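You operate a simulated robot arm through the tools that you are given. There is no shell and no other tool.

You run a simulated robot arm. Do the job below in one go: nothing can be reset, and whatever is moved stays where it is left.

Task
Plug the kiln in and run CYCLE till the display says DONE; switch off and open up.
Fine: the blocks stay inside, whole.

The check looks at the end state, three seconds after you hand in, the way a careful person would. Anything else that was tipped, shoved, dropped, spilled or broken makes it a failure.

Robot
A 6-joint arm with a two-finger parallel gripper, fixed in place. Base frame: the origin is at the foot of the arm, x ahead of it, y to its left, z up; the work surface is at about z = 850. Lengths are in mm, angles in rad, forces in N, time in s.
With the tool pointing down near the work surface it reaches from about 360 to 760 mm from the base axis. Its first joint turns from -1.152 to 1.152 rad. Payload 2.45 kg.
The tool frame sits at the grasp point between the pads (the TCP): z along the fingers, y along the line on which they close. The tips reach 24 mm beyond it. The gripper opens to 68 mm. The fingers are 17 mm wide and 10 mm thick; the gripper's body (40 by 70 mm) begins 41 mm behind the TCP.
Orientation is that of the tool frame in the base frame, as [roll, pitch, yaw] about the fixed x, y, z axes, in that order (R = Rz(yaw) Ry(pitch) Rx(roll)). With the fingers straight down and closing along the base's y, the tool's x points along the base's -x, its y along +y and its z along -z.

Tools
- The arm moves only by the tool drive_tool. Its argument "plan" is a list of rows, each an object of numbers (a shift or turn left out is 0, a gripper value left out holds the last): "wx", "wy", "wz": the turn, a rotation vector about the base's x, y, z in rad; "tx", "ty", "tz": the shift along the base's x, y, z in mm; "fingers": the closure in counts, from 0 (fully open) to 255 (shut). In form: [{"wx": .., "wy": .., "wz": .., "tx": .., "ty": .., "tz": .., "fingers": ..}, ...]. A call has 1 to 20 rows; each row is the pose to reach, as a shift and turn from the pose commanded when the call began. Rows are played at 5 a second. More than 50 mm and 0.15 rad between two rows, or a gripper value outside its range, and nothing of the call is played. A pose out of reach is approached as far as the arm can. The call stops where the force on the tool passes 40 N (or 10 N more than at its start, if that is more) or the arm is blocked; 0.2 s more then pass. The fingers move at their own pace (about 108 mm/s each) and stop on an object; they squeeze with about 42 N. The grip force told is the motor's: it shows also when the fingers shut on nothing. Time passes only in rows, and 0.2 s behind the last, so rows that repeat a pose let the fingers close. It gives the time, the measured TCP pose, the force on the tool (base axes), the opening and the grip force at its end, in the units of the frame above (readings bear some noise), with the torque about the TCP (base axes, N m) and any sound that the robot's microphone picked up.
- Cameras (640 x 400 px; columns grow to the right, rows downward): "scene" is fixed at [174.8, 412.8, 1480.2]; the picture's right is [-0.73, -0.69, 0.00], its down [-0.28, 0.29, -0.92] and it looks along [0.63, -0.67, -0.40] (base axes); focal length 216 px, centre (320, 200). "wrist" rides on the gripper at [84, 11, -75] in the tool frame; the picture's right is [-0.13, 0.99, 0.00], its down [-0.60, -0.08, -0.79] and it looks along [-0.79, -0.10, 0.61] (tool axes); focal length 251 px, centre (320, 200). There is no depth. A picture from a camera that has moved, and an enlarged one, comes with that camera's place and axes in the base frame and with its lens.
- capture(camera): a new picture of that camera. The clock stands still meanwhile.
- close_up(camera, box): a new picture of the part [left, top, right, bottom] of that camera's present view, enlarged. The clock stands still meanwhile.
- sign_off(): hands the job in; it is judged then, once.

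Places have to be worked out from the pictures, the camera data and where the tool is seen. Open the gripper and draw the arm clear of the work before you hand the job in, unless the task says otherwise.

The tools are called as a command line: name --argument value ..., lists and objects as JSON in quotes. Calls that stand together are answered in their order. drive_tool: Moves the arm, as the interface text tells. Its arguments: {"type":"object","properties":{"plan":{"type":"array"}},"required":["plan"]} The other tools are called the same way: capture (camera) takes a picture; close_up (camera, box) takes an enlarged picture of a part of a camera's view; sign_off () hands the job in.

At the start:

```text
clock: 0.0
eef_pos: [416.1, 130.6, 1453.5]
tool_rot: [-3.142, 0.0, -3.141]
force: [-0.4, -0.4, -0.2]
torque: [0.03, 0.0, -0.01]
width: 68.2
grasp_force: 0.1
```

scene: 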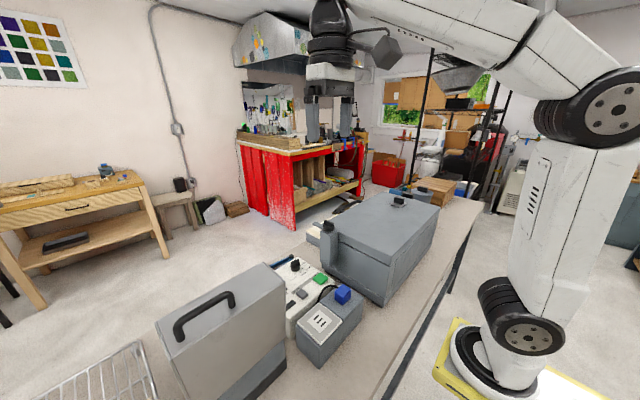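
wrist: 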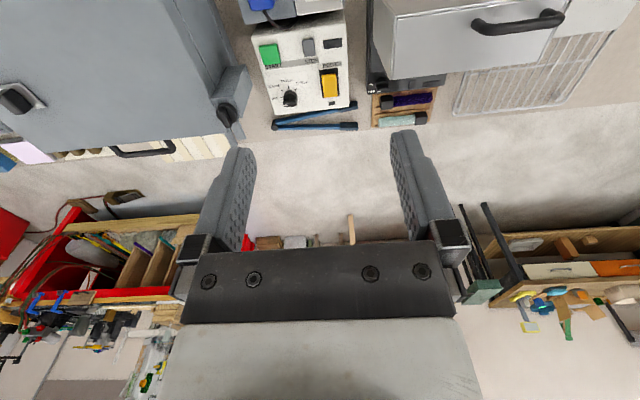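

I start by looking closely at both views to understand the kiln, panel, plug and sockets.

close_up --camera "scene" --box '[240, 180, 460, 380]'

close_up --camera "wrist" --box '[200, 0, 460, 160]'

close_up --camera "wrist" --box '[0, 0, 260, 200]'

```text
2.00 times, centred on (350, 280) of scene
camera zoom: at [174.8, 412.8, 1480.2], right [-0.73, -0.69, 0.0], down [-0.28, 0.29, -0.92], along [0.63, -0.67, -0.4], focal length 433 px, centre (260, 40)
```

zoom: 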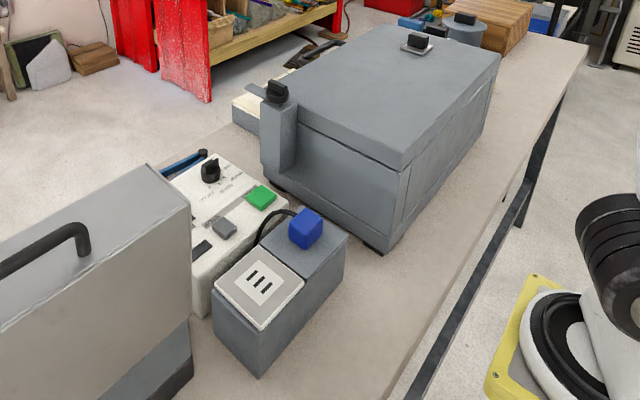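

```text
2.46 times, centred on (330, 80) of wrist
camera zoom: at [331.7, 142.8, 1527.4], right [0.13, 0.99, 0.0], down [0.6, -0.08, 0.79], along [0.79, -0.1, -0.61], focal length 619 px, centre (295, 495)
```

zoom: 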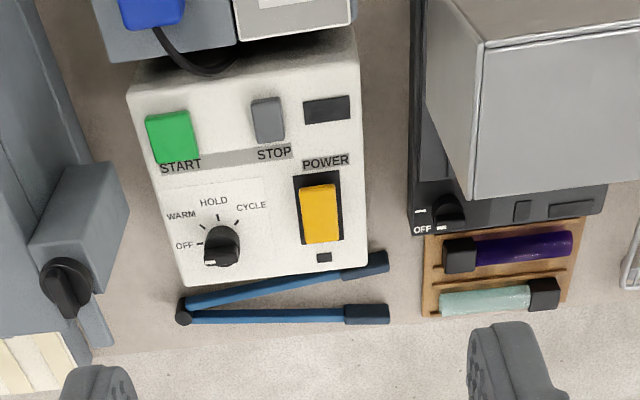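

```text
2.00 times, centred on (130, 100) of wrist
camera zoom: at [331.7, 142.8, 1527.4], right [0.13, 0.99, 0.0], down [0.6, -0.08, 0.79], along [0.79, -0.1, -0.61], focal length 503 px, centre (700, 400)
```

zoom: 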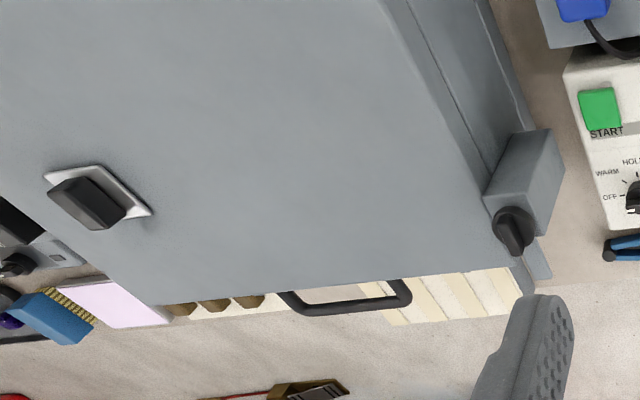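

The panel with POWER rocker, mode knob, START and STOP lies in the middle, the blue plug stands on the grey socket box nearer the base, and the kiln is to the right (‑y) with a latch post. I turn the tool to look towards ‑y at the kiln, staying high.

drive_tool --plan '[{"tx": 20, "ty": 5, "tz": -10, "wz": -0.13}, {"tx": 40, "ty": 10, "tz": -20, "wz": -0.26}, {"tx": 60, "ty": 15, "tz": -30, "wz": -0.39}, {"tx": 80, "ty": 20, "tz": -40, "wz": -0.52}, {"tx": 100, "ty": 25, "tz": -50, "wz": -0.65}, {"tx": 120, "ty": 30, "tz": -60, "wz": -0.78}, {"tx": 140, "ty": 35, "tz": -75, "wz": -0.91}, {"tx": 160, "ty": 40, "tz": -90, "wz": -1.04}, {"tx": 180, "ty": 45, "tz": -105, "wz": -1.17}, {"tx": 200, "ty": 50, "tz": -120, "wz": -1.3}, {"tx": 220, "ty": 55, "tz": -135, "wz": -1.43}, {"tx": 240, "ty": 60, "tz": -150, "wz": -1.57}]'

capture --camera "wrist"

capture --camera "scene"

```text
clock: 2.6
eef_pos: [656.0, 190.4, 1303.2]
tool_rot: [-3.14, 0.0, 1.569]
force: [1.2, -0.9, -1.0]
torque: [-0.01, -0.02, -0.01]
width: 68.1
grasp_force: 0.0
```

```text
taken
camera wrist: at [667.4, 275.6, 1377.4], right [0.99, -0.13, 0.0], down [-0.08, -0.6, 0.79], along [-0.1, -0.79, -0.61], focal length 251 px, centre (320, 200)
```

wrist: 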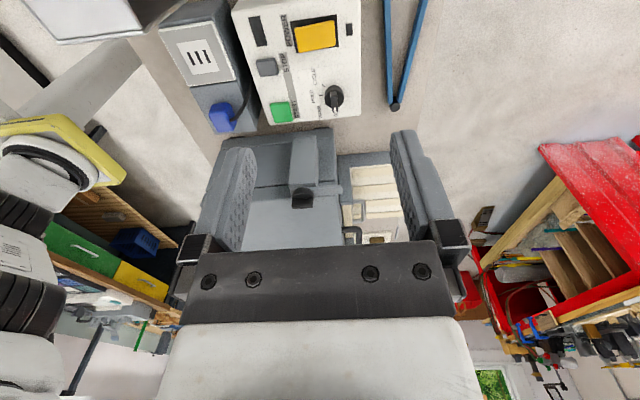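

```text
taken
```

scene: 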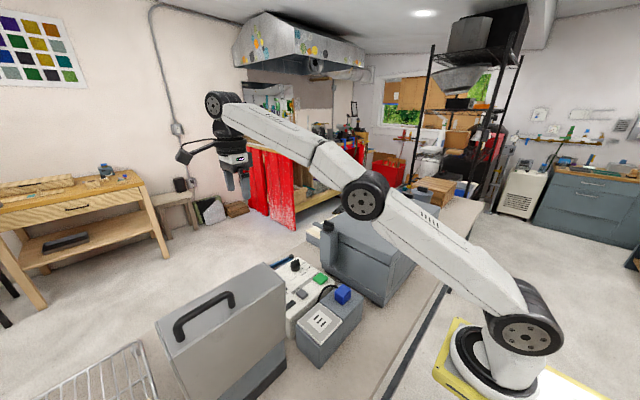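

The view now looks along ‑y over the panel to the kiln's side. I enlarge it to see the latch, socket, and panel.

close_up --camera "wrist" --box '[150, 0, 370, 138]'

close_up --camera "wrist" --box '[220, 110, 420, 245]'

```text
2.90 times, centred on (260, 69) of wrist
camera zoom: at [667.4, 275.6, 1377.4], right [0.99, -0.13, 0.0], down [-0.08, -0.6, 0.79], along [-0.1, -0.79, -0.61], focal length 729 px, centre (494, 580)
```

zoom: 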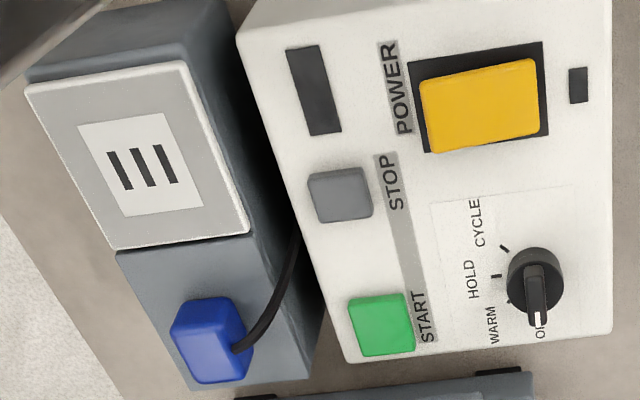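

```text
2.96 times, centred on (320, 178) of wrist
camera zoom: at [667.4, 275.6, 1377.4], right [0.99, -0.13, 0.0], down [-0.08, -0.6, 0.79], along [-0.1, -0.79, -0.61], focal length 745 px, centre (320, 267)
```

zoom: 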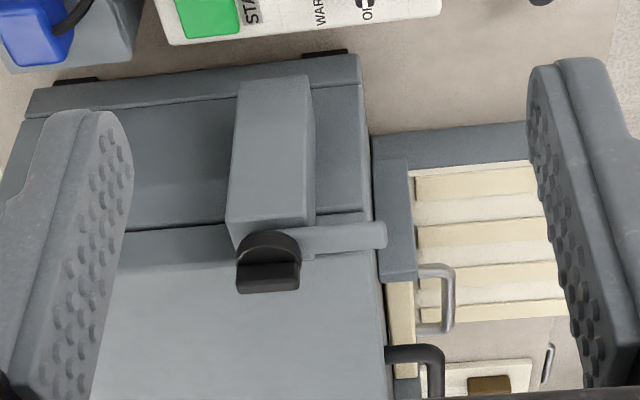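

I see the +x side of the kiln has something with cream slats and a handle, perhaps an open door or drawer. I move further out and yaw more to look back at the kiln's front face.

drive_tool --plan '[{"tx": 20, "ty": -20, "wz": -0.1}, {"tx": 40, "ty": -45, "wz": -0.2}, {"tx": 60, "ty": -70, "wz": -0.3}, {"tx": 80, "ty": -95, "wz": -0.4}, {"tx": 100, "ty": -120, "wz": -0.5}, {"tx": 110, "ty": -130, "wz": -0.6}]'

capture --camera "wrist"

```text
clock: 4.0
eef_pos: [700.2, 59.3, 1274.1]
tool_rot: [-3.139, 0.001, 1.02]
force: [0.8, -0.7, 0.2]
torque: [0.02, 0.01, 0.01]
width: 68.1
grasp_force: 0.1
out of reach, approached as far as the arm can: row 1, 2, 3, 4, 5, 6
```

```text
taken
camera wrist: at [753.7, 126.4, 1347.9], right [0.78, -0.63, 0.0], down [-0.38, -0.47, 0.79], along [-0.5, -0.62, -0.61], focal length 251 px, centre (320, 200)
```

wrist: 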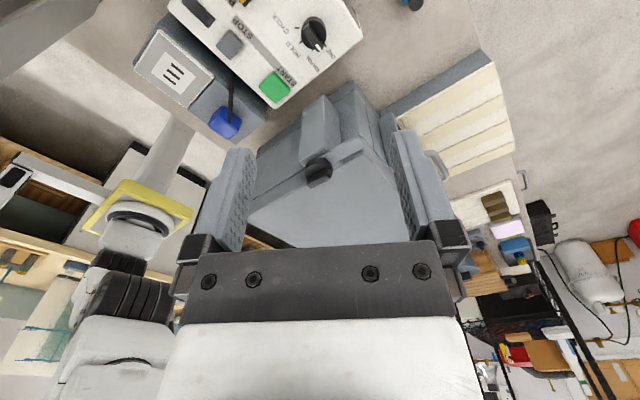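

The slatted item appears as something beside the kiln's +x face. I enlarge that portion.

close_up --camera "wrist" --box '[350, 50, 590, 290]'

close_up --camera "wrist" --box '[240, 70, 440, 250]'

```text
1.67 times, centred on (470, 170) of wrist
camera zoom: at [753.7, 126.4, 1347.9], right [0.78, -0.63, 0.0], down [-0.38, -0.47, 0.79], along [-0.5, -0.62, -0.61], focal length 419 px, centre (70, 250)
```

zoom: 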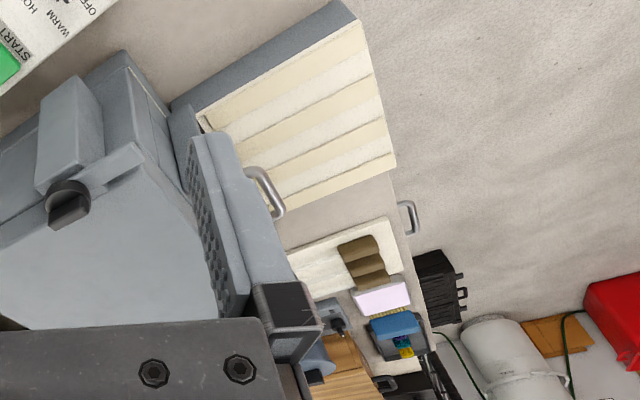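

```text
2.22 times, centred on (340, 160) of wrist
camera zoom: at [753.7, 126.4, 1347.9], right [0.78, -0.63, 0.0], down [-0.38, -0.47, 0.79], along [-0.5, -0.62, -0.61], focal length 559 px, centre (276, 289)
```

zoom: 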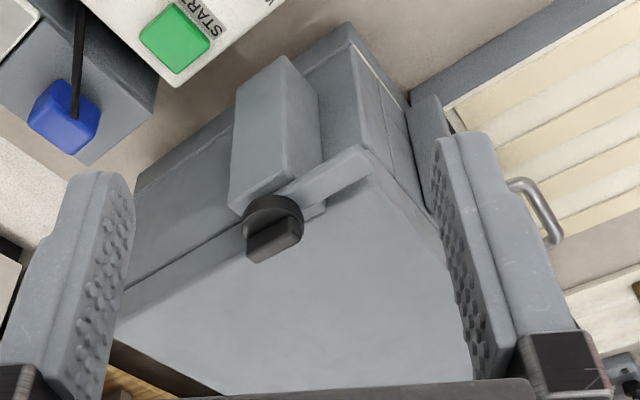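

I estimate: socket ≈(445,120,937), plug ≈(445,17,958), mode knob ≈(662,27,950), kiln latch knob ≈(590,‑74,1090). I move lower and in front of the kiln's +y side for a better look at the latch and lid.

drive_tool --plan '[{"tx": -20, "ty": 10, "tz": -10, "wz": 0.1}, {"tx": -40, "ty": 20, "tz": -20, "wz": 0.2}, {"tx": -60, "ty": 30, "tz": -30, "wz": 0.3}, {"tx": -80, "ty": 40, "tz": -40, "wz": 0.4}, {"tx": -100, "ty": 50, "tz": -50, "wz": 0.5}, {"tx": -110, "ty": 60, "tz": -60, "wz": 0.5}, {"tx": -110, "ty": 70, "tz": -70, "wz": 0.5}]'

capture --camera "wrist"

```text
clock: 5.6
eef_pos: [687.6, 132.9, 1269.4]
tool_rot: [-3.132, 0.003, 1.523]
force: [0.5, -0.5, 0.0]
torque: [0.01, -0.02, 0.01]
width: 68.3
grasp_force: 0.1
out of reach, approached as far as the arm can: row 1, 2, 3, 4, 5, 6, 7
```

```text
taken
camera wrist: at [704.7, 218.2, 1342.7], right [0.98, -0.18, -0.01], down [-0.1, -0.6, 0.8], along [-0.15, -0.78, -0.6], focal length 251 px, centre (320, 200)
```

wrist: 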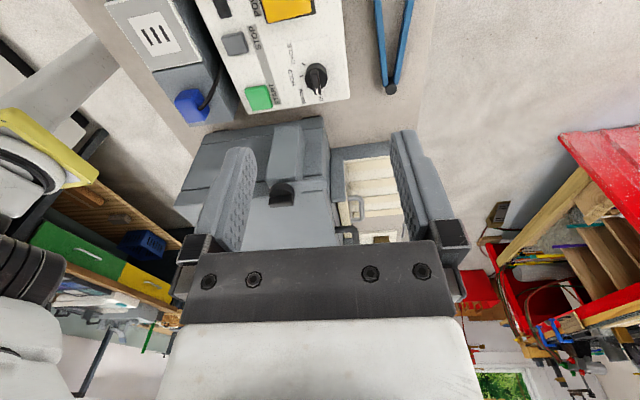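

The arm reports it could not reach the commanded pose; I send a hold row to see whether it settles.

drive_tool --plan '[{"tx": 0}, {"tx": 0}]'

```text
clock: 6.2
eef_pos: [687.8, 134.3, 1269.7]
tool_rot: [-3.133, 0.004, 1.521]
force: [-0.2, 0.6, 0.2]
torque: [-0.01, 0.0, -0.01]
width: 68.1
grasp_force: 0.1
```

It holds there. I try a step back towards the base and down.

drive_tool --plan '[{"tx": -20}, {"tx": -40}, {"tx": -60, "tz": -10}, {"tx": -80, "tz": -20}]'

```text
clock: 7.4
eef_pos: [679.2, 152.0, 1370.0]
tool_rot: [2.771, -0.114, 1.541]
force: [-0.8, 0.2, 0.4]
torque: [0.01, 0.02, -0.03]
width: 68.1
grasp_force: 0.0
out of reach, approached as far as the arm can: row 1, 2, 3
stopped in row 4: the arm was blocked; the commanded pose is now the measured one
```

The arm swung to an odd tilt and was blocked; I look at the scene to see the arm's posture.

capture --camera "scene"

capture --camera "wrist"

```text
taken
```

scene: 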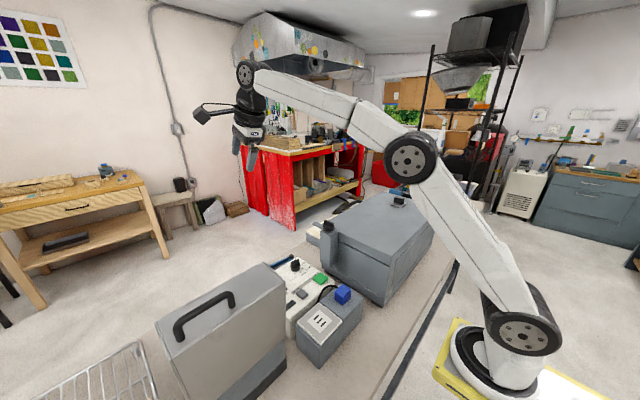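

```text
taken
camera wrist: at [664.6, 228.8, 1452.7], right [0.92, -0.2, 0.34], down [-0.38, -0.67, 0.64], along [0.1, -0.72, -0.69], focal length 251 px, centre (320, 200)
```

wrist: 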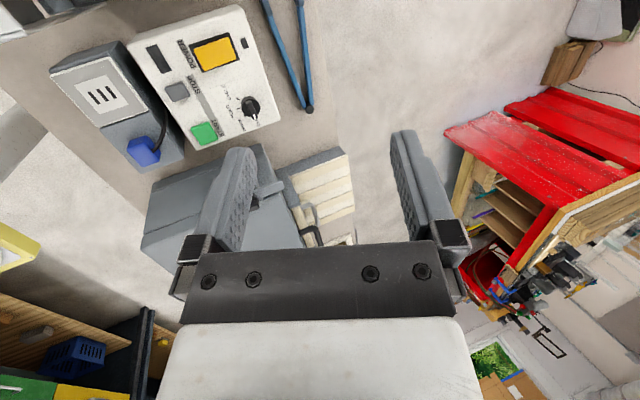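

The reach limit at this height is evidently near 690 mm. I correct the tilt and return to the earlier reachable pose (656,190,1303).

drive_tool --plan '[{"tx": -4, "ty": 6, "tz": -10, "wx": -0.02, "wy": 0.06, "wz": 0.01}, {"tx": -8, "ty": 12, "tz": -22, "wx": -0.04, "wy": 0.12, "wz": 0.02}, {"tx": -12, "ty": 18, "tz": -33, "wx": -0.06, "wy": 0.19, "wz": 0.02}, {"tx": -16, "ty": 25, "tz": -44, "wx": -0.07, "wy": 0.25, "wz": 0.03}, {"tx": -20, "ty": 32, "tz": -55, "wx": -0.09, "wy": 0.31, "wz": 0.04}, {"tx": -23, "ty": 38, "tz": -67, "wx": -0.108, "wy": 0.373, "wz": 0.05}]'

```text
clock: 8.8
eef_pos: [655.3, 188.7, 1304.9]
tool_rot: [-3.14, 0.0, 1.571]
force: [0.2, -0.6, 0.1]
torque: [-0.03, 0.0, 0.02]
width: 68.0
grasp_force: 0.1
```

Back at a good pose. Now I move inward and lower in small steps, to (560,100,1230).

drive_tool --plan '[{"tx": -20, "ty": -10, "tz": -10}, {"tx": -40, "ty": -25, "tz": -20}, {"tx": -60, "ty": -40, "tz": -35}, {"tx": -80, "ty": -60, "tz": -50}, {"tx": -95, "ty": -80, "tz": -65}, {"tx": -95, "ty": -90, "tz": -75}]'

capture --camera "wrist"

```text
clock: 10.2
eef_pos: [562.0, 99.1, 1229.7]
tool_rot: [-3.139, 0.0, 1.572]
force: [-0.1, 0.2, -1.0]
torque: [0.0, 0.0, 0.02]
width: 67.9
grasp_force: 0.0
```

```text
taken
camera wrist: at [572.6, 184.7, 1303.3], right [0.99, -0.13, 0.0], down [-0.08, -0.6, 0.79], along [-0.1, -0.79, -0.61], focal length 251 px, centre (320, 200)
```

wrist: 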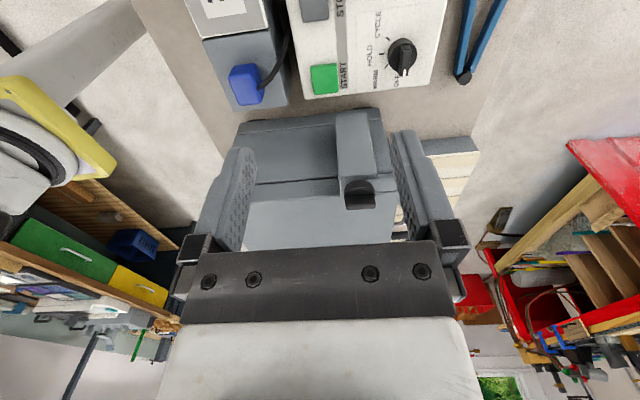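

I enlarge the kiln's +y side and latch in this view.

close_up --camera "wrist" --box '[220, 90, 490, 260]'

close_up --camera "scene" --box '[290, 180, 450, 300]'

```text
2.35 times, centred on (355, 175) of wrist
camera zoom: at [572.6, 184.7, 1303.3], right [0.99, -0.13, 0.0], down [-0.08, -0.6, 0.79], along [-0.1, -0.79, -0.61], focal length 592 px, centre (238, 259)
```

zoom: 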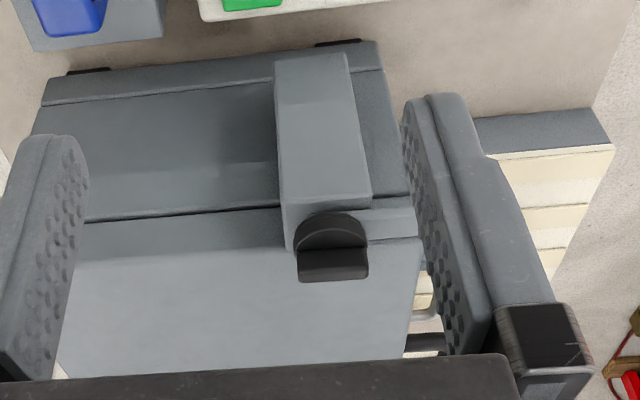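

```text
3.33 times, centred on (370, 240) of scene
camera zoom: at [174.8, 412.8, 1480.3], right [-0.73, -0.69, 0.0], down [-0.28, 0.29, -0.92], along [0.63, -0.67, -0.4], focal length 721 px, centre (153, 67)
```

zoom: 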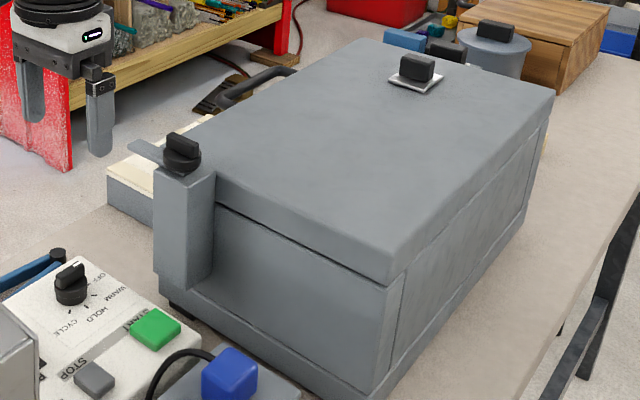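

The kiln is a top-lidded box (x≈374–656, y≈‑100…‑560, lid top z≈1075) with a lid handle on its +x side and a rotary latch on its +y side. First the plug: I go back to the default yaw above the socket box to view plug and socket closely.

drive_tool --plan '[{"tx": -10, "ty": -3, "tz": 0, "wz": 0.131}, {"tx": -20, "ty": -6, "tz": 0, "wz": 0.262}, {"tx": -30, "ty": -9, "tz": 0, "wz": 0.393}, {"tx": -40, "ty": -12, "tz": 0, "wz": 0.524}, {"tx": -50, "ty": -15, "tz": 0, "wz": 0.655}, {"tx": -60, "ty": -18, "tz": 0, "wz": 0.785}, {"tx": -70, "ty": -21, "tz": 0, "wz": 0.916}, {"tx": -80, "ty": -24, "tz": 0, "wz": 1.047}, {"tx": -90, "ty": -27, "tz": 0, "wz": 1.178}, {"tx": -100, "ty": -30, "tz": 0, "wz": 1.309}, {"tx": -110, "ty": -33, "tz": 0, "wz": 1.44}, {"tx": -120, "ty": -36, "tz": 0, "wz": 1.57}]'

capture --camera "wrist"

```text
clock: 12.8
eef_pos: [439.1, 63.7, 1228.1]
tool_rot: [-3.14, -0.002, -3.14]
force: [0.4, -0.3, 0.8]
torque: [-0.02, 0.0, 0.01]
width: 68.1
grasp_force: 0.0
```

```text
taken
camera wrist: at [357.1, 76.1, 1303.1], right [0.13, 0.99, 0.0], down [0.6, -0.08, 0.79], along [0.79, -0.1, -0.61], focal length 251 px, centre (320, 200)
```

wrist: 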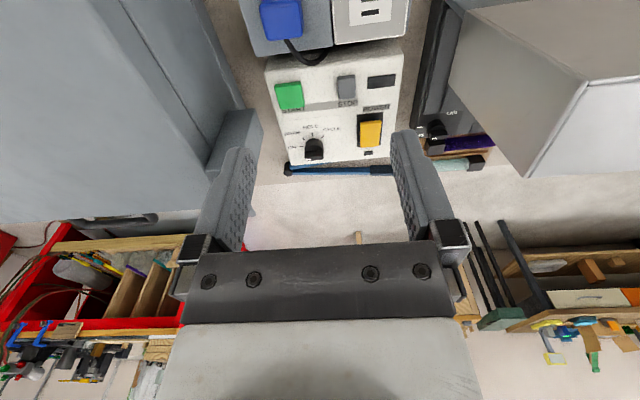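

I enlarge the plug/socket area in this view.

close_up --camera "wrist" --box '[230, 0, 430, 170]'

close_up --camera "wrist" --box '[400, 0, 640, 180]'

```text
2.35 times, centred on (330, 85) of wrist
camera zoom: at [357.1, 76.1, 1303.1], right [0.13, 0.99, 0.0], down [0.6, -0.08, 0.79], along [0.79, -0.1, -0.61], focal length 592 px, centre (296, 471)
```

zoom: 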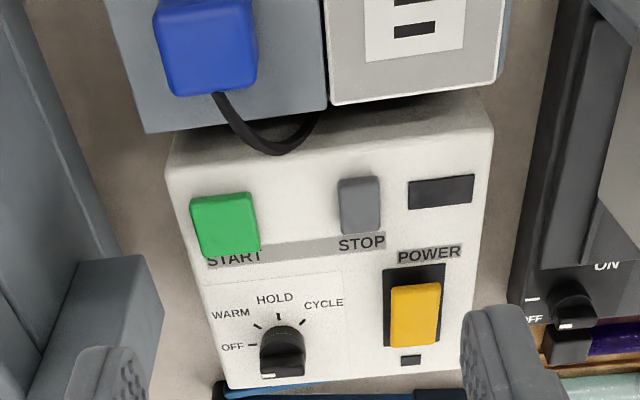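

```text
2.22 times, centred on (520, 90) of wrist
camera zoom: at [357.1, 76.1, 1303.1], right [0.13, 0.99, 0.0], down [0.6, -0.08, 0.79], along [0.79, -0.1, -0.61], focal length 559 px, centre (-124, 444)
```

zoom: 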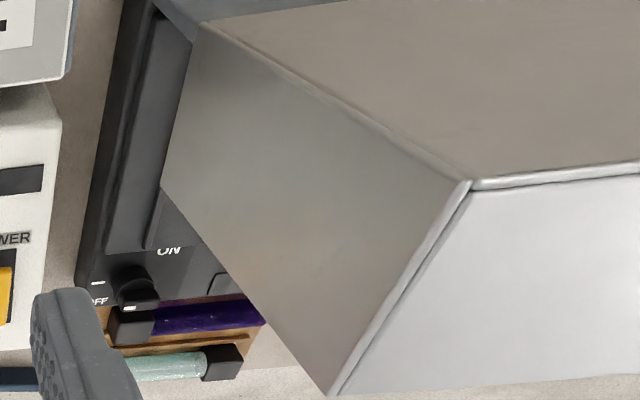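

I back off in x and lower to see the plug and socket more directly.

drive_tool --plan '[{"tx": -20, "tz": -20}, {"tx": -40, "tz": -50}, {"tx": -60, "tz": -80}, {"tx": -70, "tz": -110}]'

capture --camera "wrist"

```text
clock: 13.8
eef_pos: [371.0, 63.1, 1119.4]
tool_rot: [-3.14, -0.001, -3.141]
force: [0.3, -0.7, 0.7]
torque: [0.02, 0.01, -0.02]
width: 68.1
grasp_force: 0.0
```

```text
taken
camera wrist: at [287.0, 76.8, 1193.1], right [0.13, 0.99, 0.0], down [0.6, -0.08, 0.79], along [0.79, -0.1, -0.61], focal length 251 px, centre (320, 200)
```

wrist: 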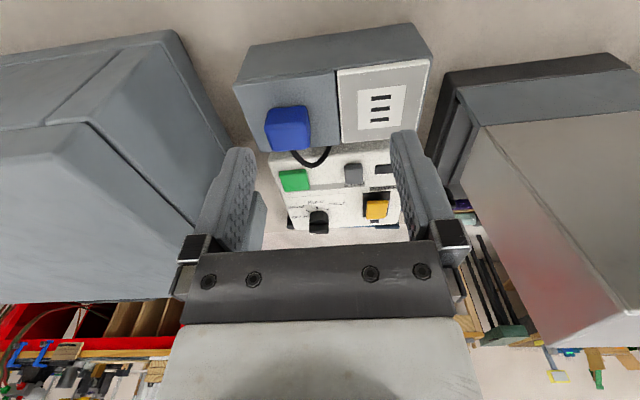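

close_up --camera "wrist" --box '[225, 15, 445, 165]'

```text
2.67 times, centred on (335, 90) of wrist
camera zoom: at [287.0, 76.8, 1193.1], right [0.13, 0.99, 0.0], down [0.6, -0.08, 0.79], along [0.79, -0.1, -0.61], focal length 670 px, centre (280, 493)
```

zoom: 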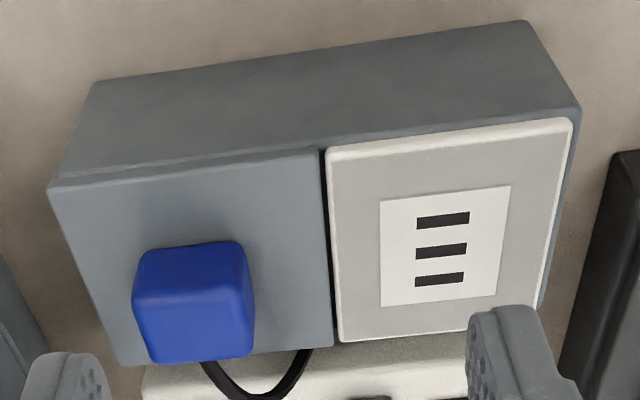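

I measure: socket box x≥407, y −27…170, top z≈944; socket slots centred at ≈(453,122,945), slots 14 mm apart in x and elongated in y; the plug is ≈40 mm wide, x 438–470, y 0–41, top ≈978, centre (454,20.5). I go to a hover above the plug with the gripper open.

drive_tool --plan '[{"tx": 30, "ty": -15, "tz": -25}, {"tx": 60, "ty": -30, "tz": -50}, {"tx": 83, "ty": -42.5, "tz": -75}, {"tx": 83, "ty": -42.5, "tz": -104}]'

capture --camera "wrist"

close_up --camera "scene" --box '[270, 200, 430, 370]'

```text
clock: 14.8
eef_pos: [455.2, 21.2, 1013.8]
tool_rot: [-3.139, -0.001, 3.14]
force: [-1.1, 0.2, -0.5]
torque: [0.01, -0.01, 0.01]
width: 67.8
grasp_force: 0.2
```

```text
taken
camera wrist: at [370.8, 33.7, 1088.5], right [0.13, 0.99, 0.0], down [0.6, -0.08, 0.79], along [0.79, -0.1, -0.61], focal length 251 px, centre (320, 200)
```

wrist: 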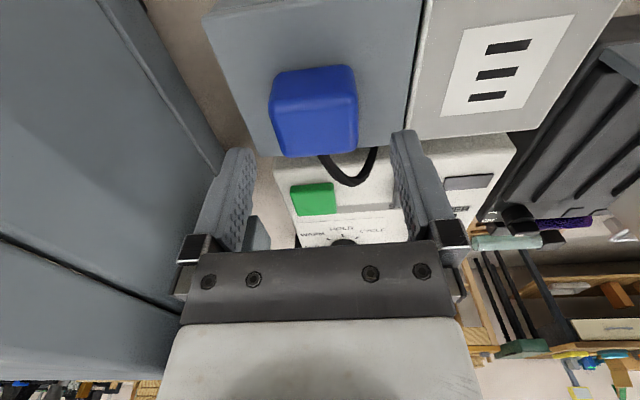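

```text
2.35 times, centred on (350, 285) of scene
camera zoom: at [174.9, 412.8, 1480.2], right [-0.73, -0.69, 0.0], down [-0.28, 0.29, -0.92], along [0.63, -0.67, -0.4], focal length 509 px, centre (249, 0)
```

zoom: 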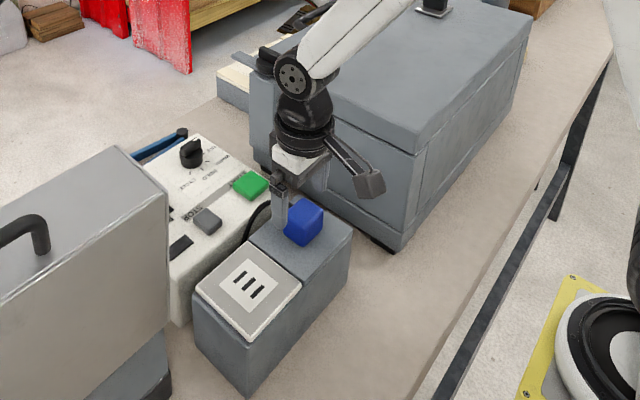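

The plug is centred between the fingers (y≈21–22). I descend to TCP z≈971 (tips just above the box top) and close.

drive_tool --plan '[{"tz": -15}, {"tz": -30}, {"tz": -42}, {"tz": -42, "fingers": 100}, {"tz": -42, "fingers": 200}, {"tz": -42, "fingers": 255}, {"tz": -42, "fingers": 255}]'

capture --camera "wrist"

```text
clock: 16.4
eef_pos: [455.5, 21.1, 973.9]
tool_rot: [-3.141, 0.003, -3.142]
force: [1.0, 13.0, 26.3]
torque: [1.01, 0.18, -0.15]
width: 43.2
grasp_force: 42.1
```

```text
taken
camera wrist: at [370.8, 34.4, 1047.8], right [0.13, 0.99, 0.0], down [0.6, -0.08, 0.8], along [0.79, -0.1, -0.61], focal length 251 px, centre (320, 200)
```

wrist: 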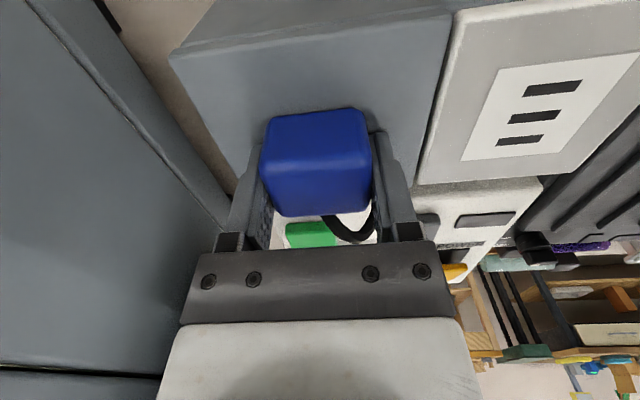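

The plug is gripped (43 mm wide) with some force as the tips touch the box. I lift slowly and check the readings.

drive_tool --plan '[{"tz": 5}, {"tz": 12}, {"tz": 20}, {"tz": 30}, {"tz": 40}, {"tz": 50}]'

capture --camera "wrist"

close_up --camera "scene" --box '[270, 200, 430, 370]'

```text
clock: 17.8
eef_pos: [454.3, 22.1, 1023.6]
tool_rot: [-3.139, -0.002, 3.14]
force: [0.3, 0.3, -0.5]
torque: [0.02, -0.01, 0.01]
width: 43.0
grasp_force: 42.1
```

```text
taken
camera wrist: at [370.6, 33.5, 1097.6], right [0.13, 0.99, 0.0], down [0.6, -0.08, 0.79], along [0.79, -0.1, -0.61], focal length 251 px, centre (320, 200)
```

wrist: 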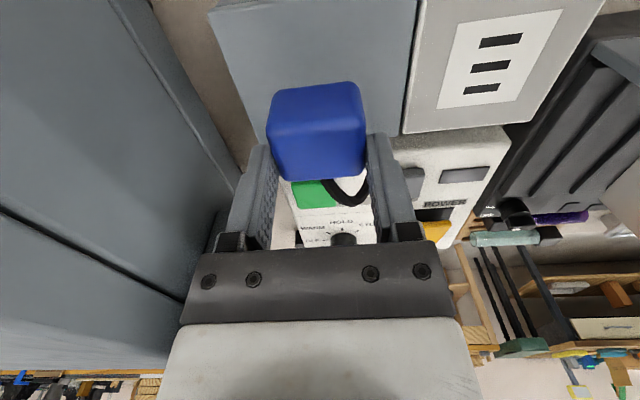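

```text
2.35 times, centred on (350, 285) of scene
camera zoom: at [174.9, 412.8, 1480.2], right [-0.73, -0.69, 0.0], down [-0.28, 0.29, -0.92], along [0.63, -0.67, -0.4], focal length 509 px, centre (249, 0)
```

zoom: 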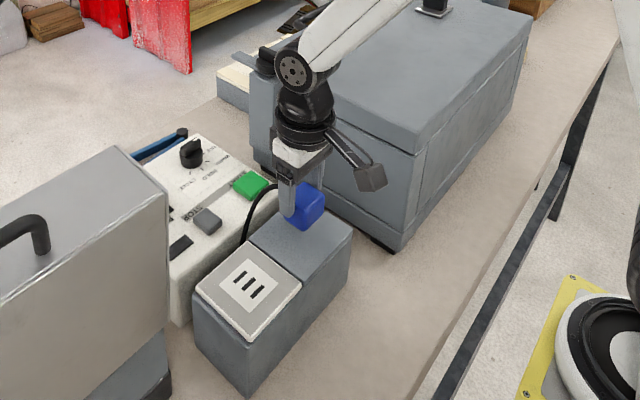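

The plug seems to have slid down ~15 mm in the fingers while coming loose. I check closely how it is held and whether prongs show.

close_up --camera "wrist" --box '[230, 60, 410, 220]'

close_up --camera "scene" --box '[315, 240, 395, 300]'

```text
2.50 times, centred on (320, 140) of wrist
camera zoom: at [370.6, 33.5, 1097.6], right [0.13, 0.99, 0.0], down [0.6, -0.08, 0.79], along [0.79, -0.1, -0.61], focal length 629 px, centre (320, 350)
```

zoom: 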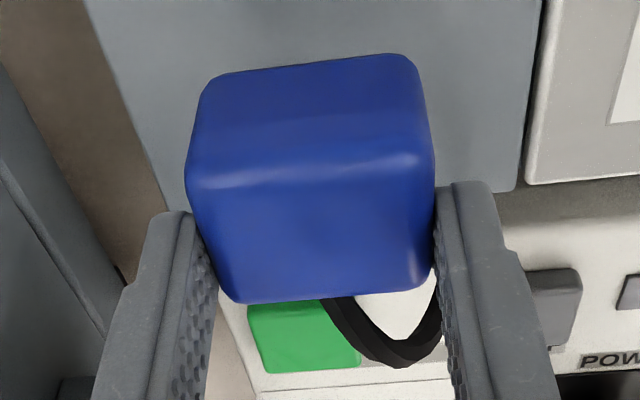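

```text
6.67 times, centred on (355, 270) of scene
camera zoom: at [174.9, 412.8, 1480.2], right [-0.73, -0.69, 0.0], down [-0.28, 0.29, -0.92], along [0.63, -0.67, -0.4], focal length 1443 px, centre (87, -267)
```

zoom: 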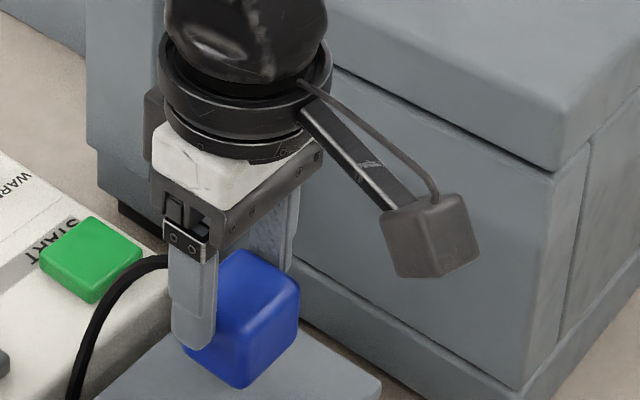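

The fingers now only overlap the plug's top ~7 mm; plug bottom is around z≈971. I raise slowly another 20 mm to confirm it is free and see any prongs.

drive_tool --plan '[{"tz": 4}, {"tz": 8}, {"tz": 12}, {"tz": 16}, {"tz": 20}]'

close_up --camera "wrist" --box '[230, 60, 410, 220]'

close_up --camera "scene" --box '[315, 240, 395, 300]'

```text
clock: 19.0
eef_pos: [454.8, 22.1, 1044.4]
tool_rot: [-3.14, 0.001, 3.141]
force: [-0.5, -0.5, -1.4]
torque: [0.0, 0.05, -0.01]
width: 42.7
grasp_force: 41.8
```

```text
2.50 times, centred on (320, 140) of wrist
camera zoom: at [370.4, 33.6, 1117.5], right [0.13, 0.99, 0.0], down [0.6, -0.08, 0.79], along [0.79, -0.1, -0.61], focal length 629 px, centre (320, 350)
```

zoom: 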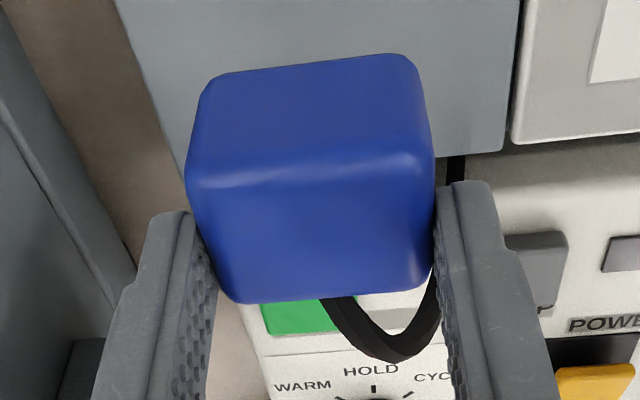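

```text
6.67 times, centred on (355, 270) of scene
camera zoom: at [174.9, 412.8, 1480.2], right [-0.73, -0.69, 0.0], down [-0.28, 0.29, -0.92], along [0.63, -0.67, -0.4], focal length 1443 px, centre (87, -267)
```

zoom: 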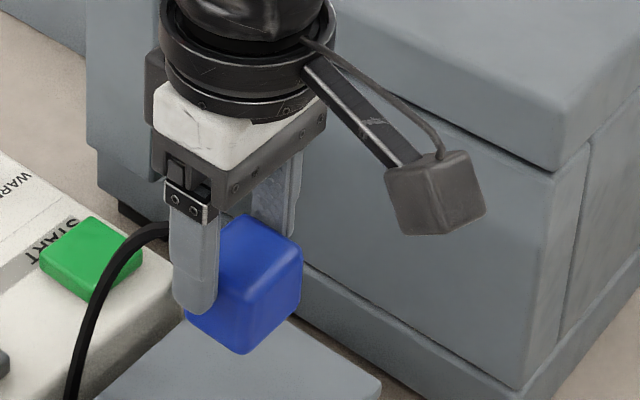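

The plug is free and moves with the gripper. The neighbouring appliance's upright lid starts at y≈219, so there is clearance. I carry the plug +101 mm in y to hover above the socket.

drive_tool --plan '[{"ty": 15}, {"ty": 30}, {"ty": 45}, {"ty": 60}, {"ty": 75, "tx": -1}, {"ty": 88, "tx": -1}, {"ty": 96, "tx": -1}, {"ty": 101, "tx": -1}, {"ty": 101, "tx": -1}]'

capture --camera "wrist"

close_up --camera "scene" --box '[280, 240, 380, 340]'

```text
clock: 21.0
eef_pos: [454.1, 123.8, 1044.2]
tool_rot: [-3.14, -0.001, -3.141]
force: [0.5, -0.2, -0.5]
torque: [0.01, 0.01, 0.01]
width: 42.8
grasp_force: 42.3
```

```text
taken
camera wrist: at [369.4, 134.9, 1117.4], right [0.13, 0.99, 0.0], down [0.6, -0.08, 0.79], along [0.79, -0.1, -0.61], focal length 251 px, centre (320, 200)
```

wrist: 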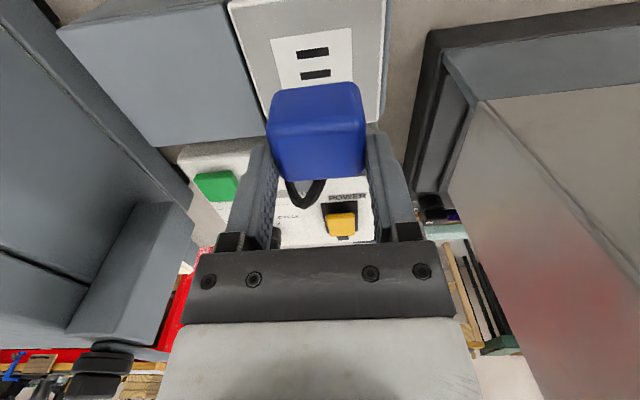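

```text
4.00 times, centred on (330, 290) of scene
camera zoom: at [174.9, 412.8, 1480.2], right [-0.73, -0.69, 0.0], down [-0.28, 0.29, -0.92], along [0.63, -0.67, -0.4], focal length 866 px, centre (280, -160)
```

zoom: 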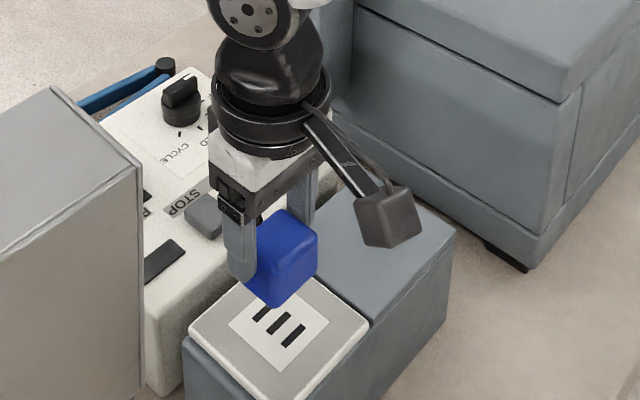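

I zoom in to refine the alignment between the plug and the slots.

close_up --camera "wrist" --box '[220, 0, 420, 190]'

```text
2.11 times, centred on (320, 95) of wrist
camera zoom: at [369.4, 134.9, 1117.4], right [0.13, 0.99, 0.0], down [0.6, -0.08, 0.79], along [0.79, -0.1, -0.61], focal length 529 px, centre (320, 421)
```

zoom: 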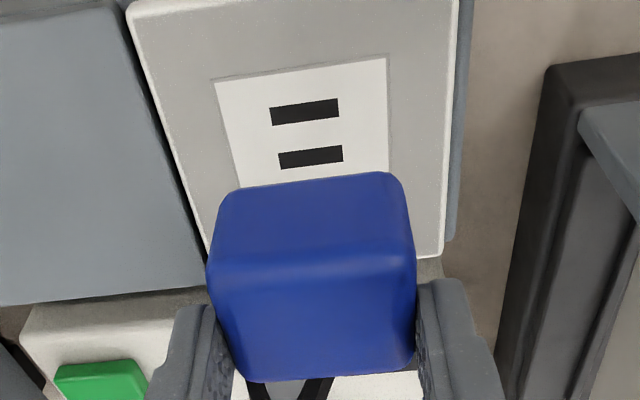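

In this view the slots' centre is ≈(452,121) and the plug's centre ≈(454,123). I shift by (−1.5,−1.5) and lower in small steps while watching the force.

drive_tool --plan '[{"tx": -1.5, "ty": -1.7}, {"tx": -1.5, "ty": -1.7, "tz": -6}, {"tx": -1.5, "ty": -1.7, "tz": -12}, {"tx": -1.5, "ty": -1.7, "tz": -18}, {"tx": -1.5, "ty": -1.7, "tz": -24}]'

close_up --camera "wrist" --box '[220, 0, 420, 190]'

close_up --camera "scene" --box '[300, 260, 370, 340]'

```text
clock: 22.2
eef_pos: [451.5, 120.6, 1018.2]
tool_rot: [-3.14, 0.001, -3.141]
force: [0.8, 0.5, -0.2]
torque: [-0.01, 0.0, 0.0]
width: 43.0
grasp_force: 42.2
```

```text
2.11 times, centred on (320, 95) of wrist
camera zoom: at [367.8, 132.8, 1093.1], right [0.13, 0.99, 0.0], down [0.6, -0.08, 0.79], along [0.79, -0.1, -0.61], focal length 529 px, centre (320, 421)
```

zoom: 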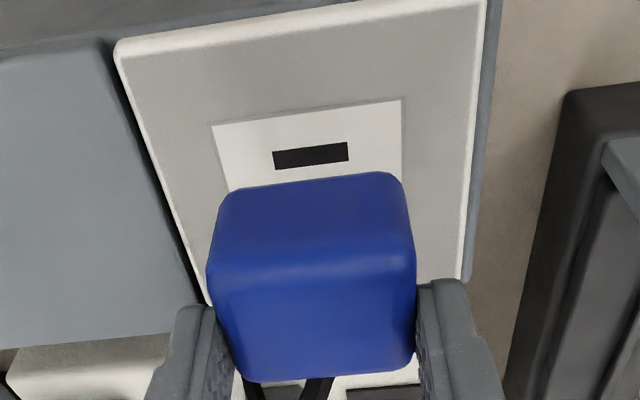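

```text
5.00 times, centred on (335, 300) of scene
camera zoom: at [174.9, 412.8, 1480.2], right [-0.73, -0.69, 0.0], down [-0.28, 0.29, -0.92], along [0.63, -0.67, -0.4], focal length 1082 px, centre (245, -300)
```

zoom: 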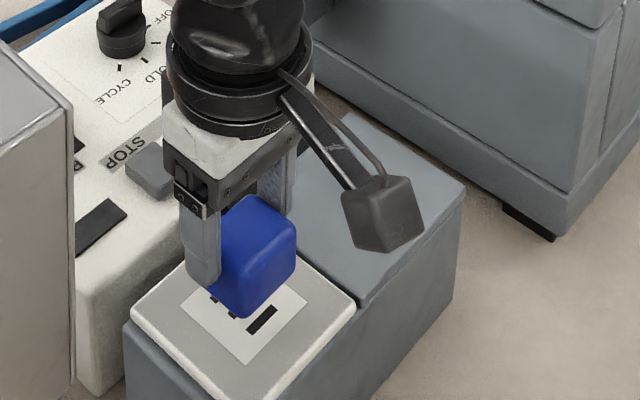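

Plug and slots now line up to about 1 mm (plug ≈(452.4,120.9), slots ≈(452.5,120.7)). I keep lowering in small steps.

drive_tool --plan '[{"tz": -4}, {"tz": -8}, {"tz": -12}, {"tz": -15}]'

```text
clock: 23.2
eef_pos: [452.3, 121.4, 1005.1]
tool_rot: [-3.138, -0.002, -3.141]
force: [-0.4, 0.3, -0.1]
torque: [-0.02, 0.0, 0.0]
width: 42.9
grasp_force: 41.9
```

No contact yet. I continue down in finer steps.

drive_tool --plan '[{"tz": -2}, {"tz": -4}, {"tz": -6}, {"tz": -8}]'

close_up --camera "wrist" --box '[220, 0, 420, 190]'

close_up --camera "scene" --box '[300, 260, 370, 340]'

```text
clock: 24.2
eef_pos: [452.1, 120.5, 995.0]
tool_rot: [-3.14, 0.0, -3.14]
force: [-0.9, -0.6, 3.8]
torque: [-0.01, 0.12, 0.02]
width: 43.3
grasp_force: 42.2
```

```text
2.11 times, centred on (320, 95) of wrist
camera zoom: at [367.8, 133.1, 1069.9], right [0.13, 0.99, 0.0], down [0.6, -0.08, 0.79], along [0.79, -0.1, -0.61], focal length 529 px, centre (320, 421)
```

zoom: 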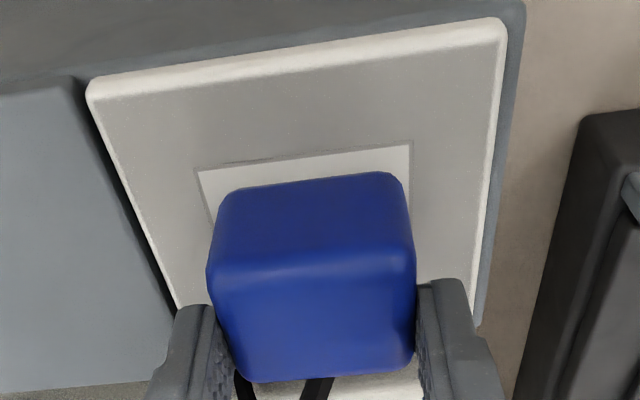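

```text
5.00 times, centred on (335, 300) of scene
camera zoom: at [174.7, 412.8, 1480.3], right [-0.73, -0.69, 0.0], down [-0.28, 0.29, -0.92], along [0.63, -0.67, -0.4], focal length 1082 px, centre (245, -300)
```

zoom: 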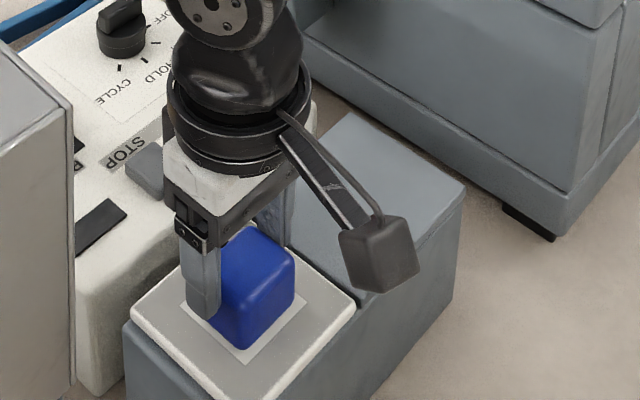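

Light contact (3.8 N) as the plug meets the plate; borders look symmetric. I press on gently.

drive_tool --plan '[{"tz": -1}, {"tz": -2}, {"tz": -3}, {"tz": -4}]'

```text
clock: 25.2
eef_pos: [452.3, 120.0, 993.1]
tool_rot: [3.141, 0.003, -3.141]
force: [-2.0, -4.1, 32.6]
torque: [-0.09, 0.02, 0.04]
width: 43.3
grasp_force: 42.3
```

The force has grown to 32.6 N. I check pictures to see whether the plug is seated.

capture --camera "wrist"

close_up --camera "scene" --box '[280, 240, 380, 340]'

```text
taken
camera wrist: at [368.4, 133.3, 1066.9], right [0.13, 0.99, 0.0], down [0.6, -0.08, 0.8], along [0.79, -0.1, -0.61], focal length 251 px, centre (320, 200)
```

wrist: 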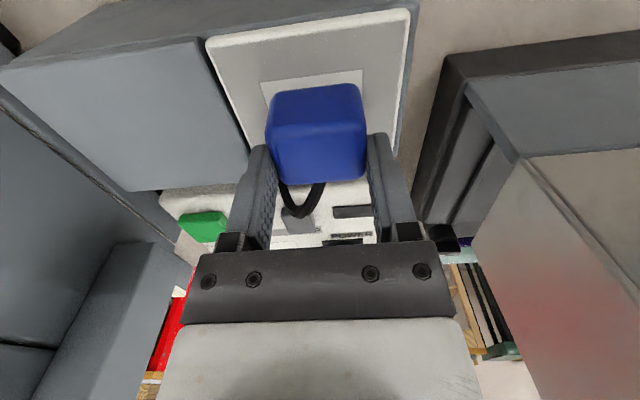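

```text
4.00 times, centred on (330, 290) of scene
camera zoom: at [174.3, 412.5, 1480.4], right [-0.73, -0.69, 0.0], down [-0.27, 0.29, -0.92], along [0.63, -0.67, -0.4], focal length 866 px, centre (280, -160)
```

zoom: 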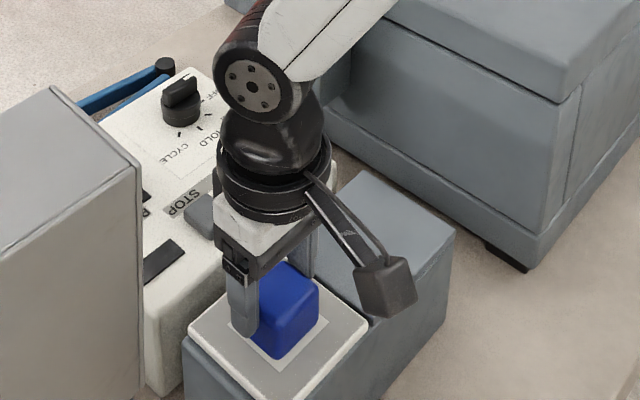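

The plug's underside is at plate level (~943). I open the fingers, rise, close them and press once on the plug's top to make sure it is fully home.

drive_tool --plan '[{"tz": 0, "fingers": 120}, {"tz": 0, "fingers": 0}, {"tz": 0, "fingers": 0}, {"tz": 15, "fingers": 0}, {"tz": 30, "fingers": 0}, {"tz": 45, "fingers": 0}, {"tz": 45, "fingers": 255}, {"tz": 45, "fingers": 255}, {"tz": 45, "fingers": 255}]'

capture --camera "wrist"

```text
clock: 27.2
eef_pos: [451.3, 121.0, 1036.7]
tool_rot: [-3.138, 0.0, -3.141]
force: [-1.1, 0.5, -0.5]
torque: [-0.02, 0.01, -0.03]
width: 0.0
grasp_force: 23.3
```

```text
taken
camera wrist: at [367.9, 134.1, 1110.9], right [0.13, 0.99, 0.0], down [0.6, -0.08, 0.79], along [0.79, -0.1, -0.61], focal length 251 px, centre (320, 200)
```

wrist: 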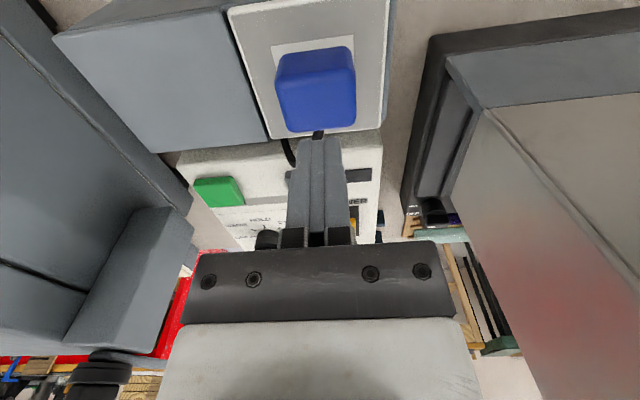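

The plug stays on the socket. I press down on its top with the closed fingertips until contact.

drive_tool --plan '[{"tz": -10}, {"tz": -20}, {"tz": -28}, {"tz": -31}, {"tz": -33}, {"tz": -35}, {"tz": -37}, {"tz": -39}, {"tz": -41}]'

capture --camera "wrist"

```text
clock: 28.2
eef_pos: [454.1, 121.1, 1010.5]
tool_rot: [-3.14, 0.007, 3.142]
force: [3.1, -4.0, 9.9]
torque: [-0.1, 0.02, 0.01]
width: 0.0
grasp_force: 23.6
heard: snap
stopped in row 5: the force on the tool passed its limit at 47 N (the readings are from after the stop); the commanded pose is now the measured one
```

```text
taken
camera wrist: at [369.4, 133.5, 1083.9], right [0.13, 0.99, 0.0], down [0.6, -0.08, 0.8], along [0.79, -0.1, -0.6], focal length 251 px, centre (320, 200)
```

wrist: 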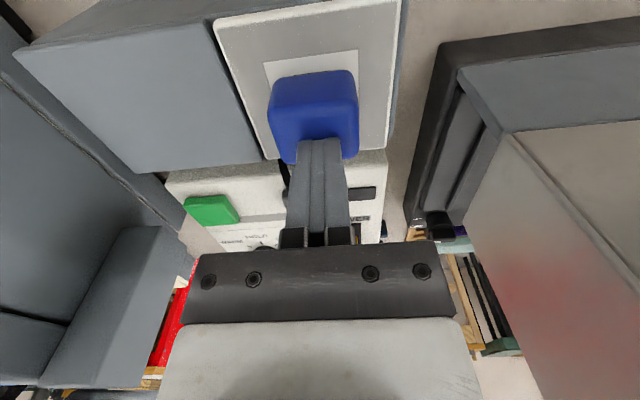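

A snap was heard — the plug seems to have clicked in. I rise and look.

drive_tool --plan '[{"tz": 20}, {"tz": 50}, {"tz": 80}]'

capture --camera "wrist"

close_up --camera "scene" --box '[280, 240, 380, 340]'

```text
clock: 29.0
eef_pos: [453.2, 121.4, 1091.7]
tool_rot: [3.141, 0.001, 3.141]
force: [-0.8, -0.3, 0.9]
torque: [0.03, 0.03, 0.01]
width: 0.0
grasp_force: 23.4
```

```text
taken
camera wrist: at [368.2, 133.9, 1164.2], right [0.13, 0.99, 0.0], down [0.6, -0.08, 0.79], along [0.79, -0.1, -0.61], focal length 251 px, centre (320, 200)
```

wrist: 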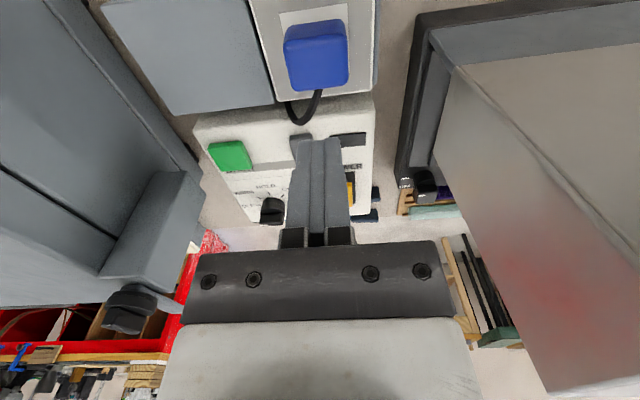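

```text
4.00 times, centred on (330, 290) of scene
camera zoom: at [174.8, 412.8, 1480.3], right [-0.73, -0.69, 0.0], down [-0.28, 0.29, -0.92], along [0.63, -0.67, -0.4], focal length 866 px, centre (280, -160)
```

zoom: 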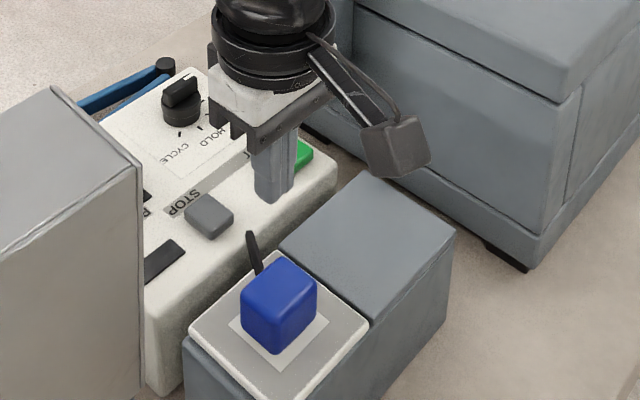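

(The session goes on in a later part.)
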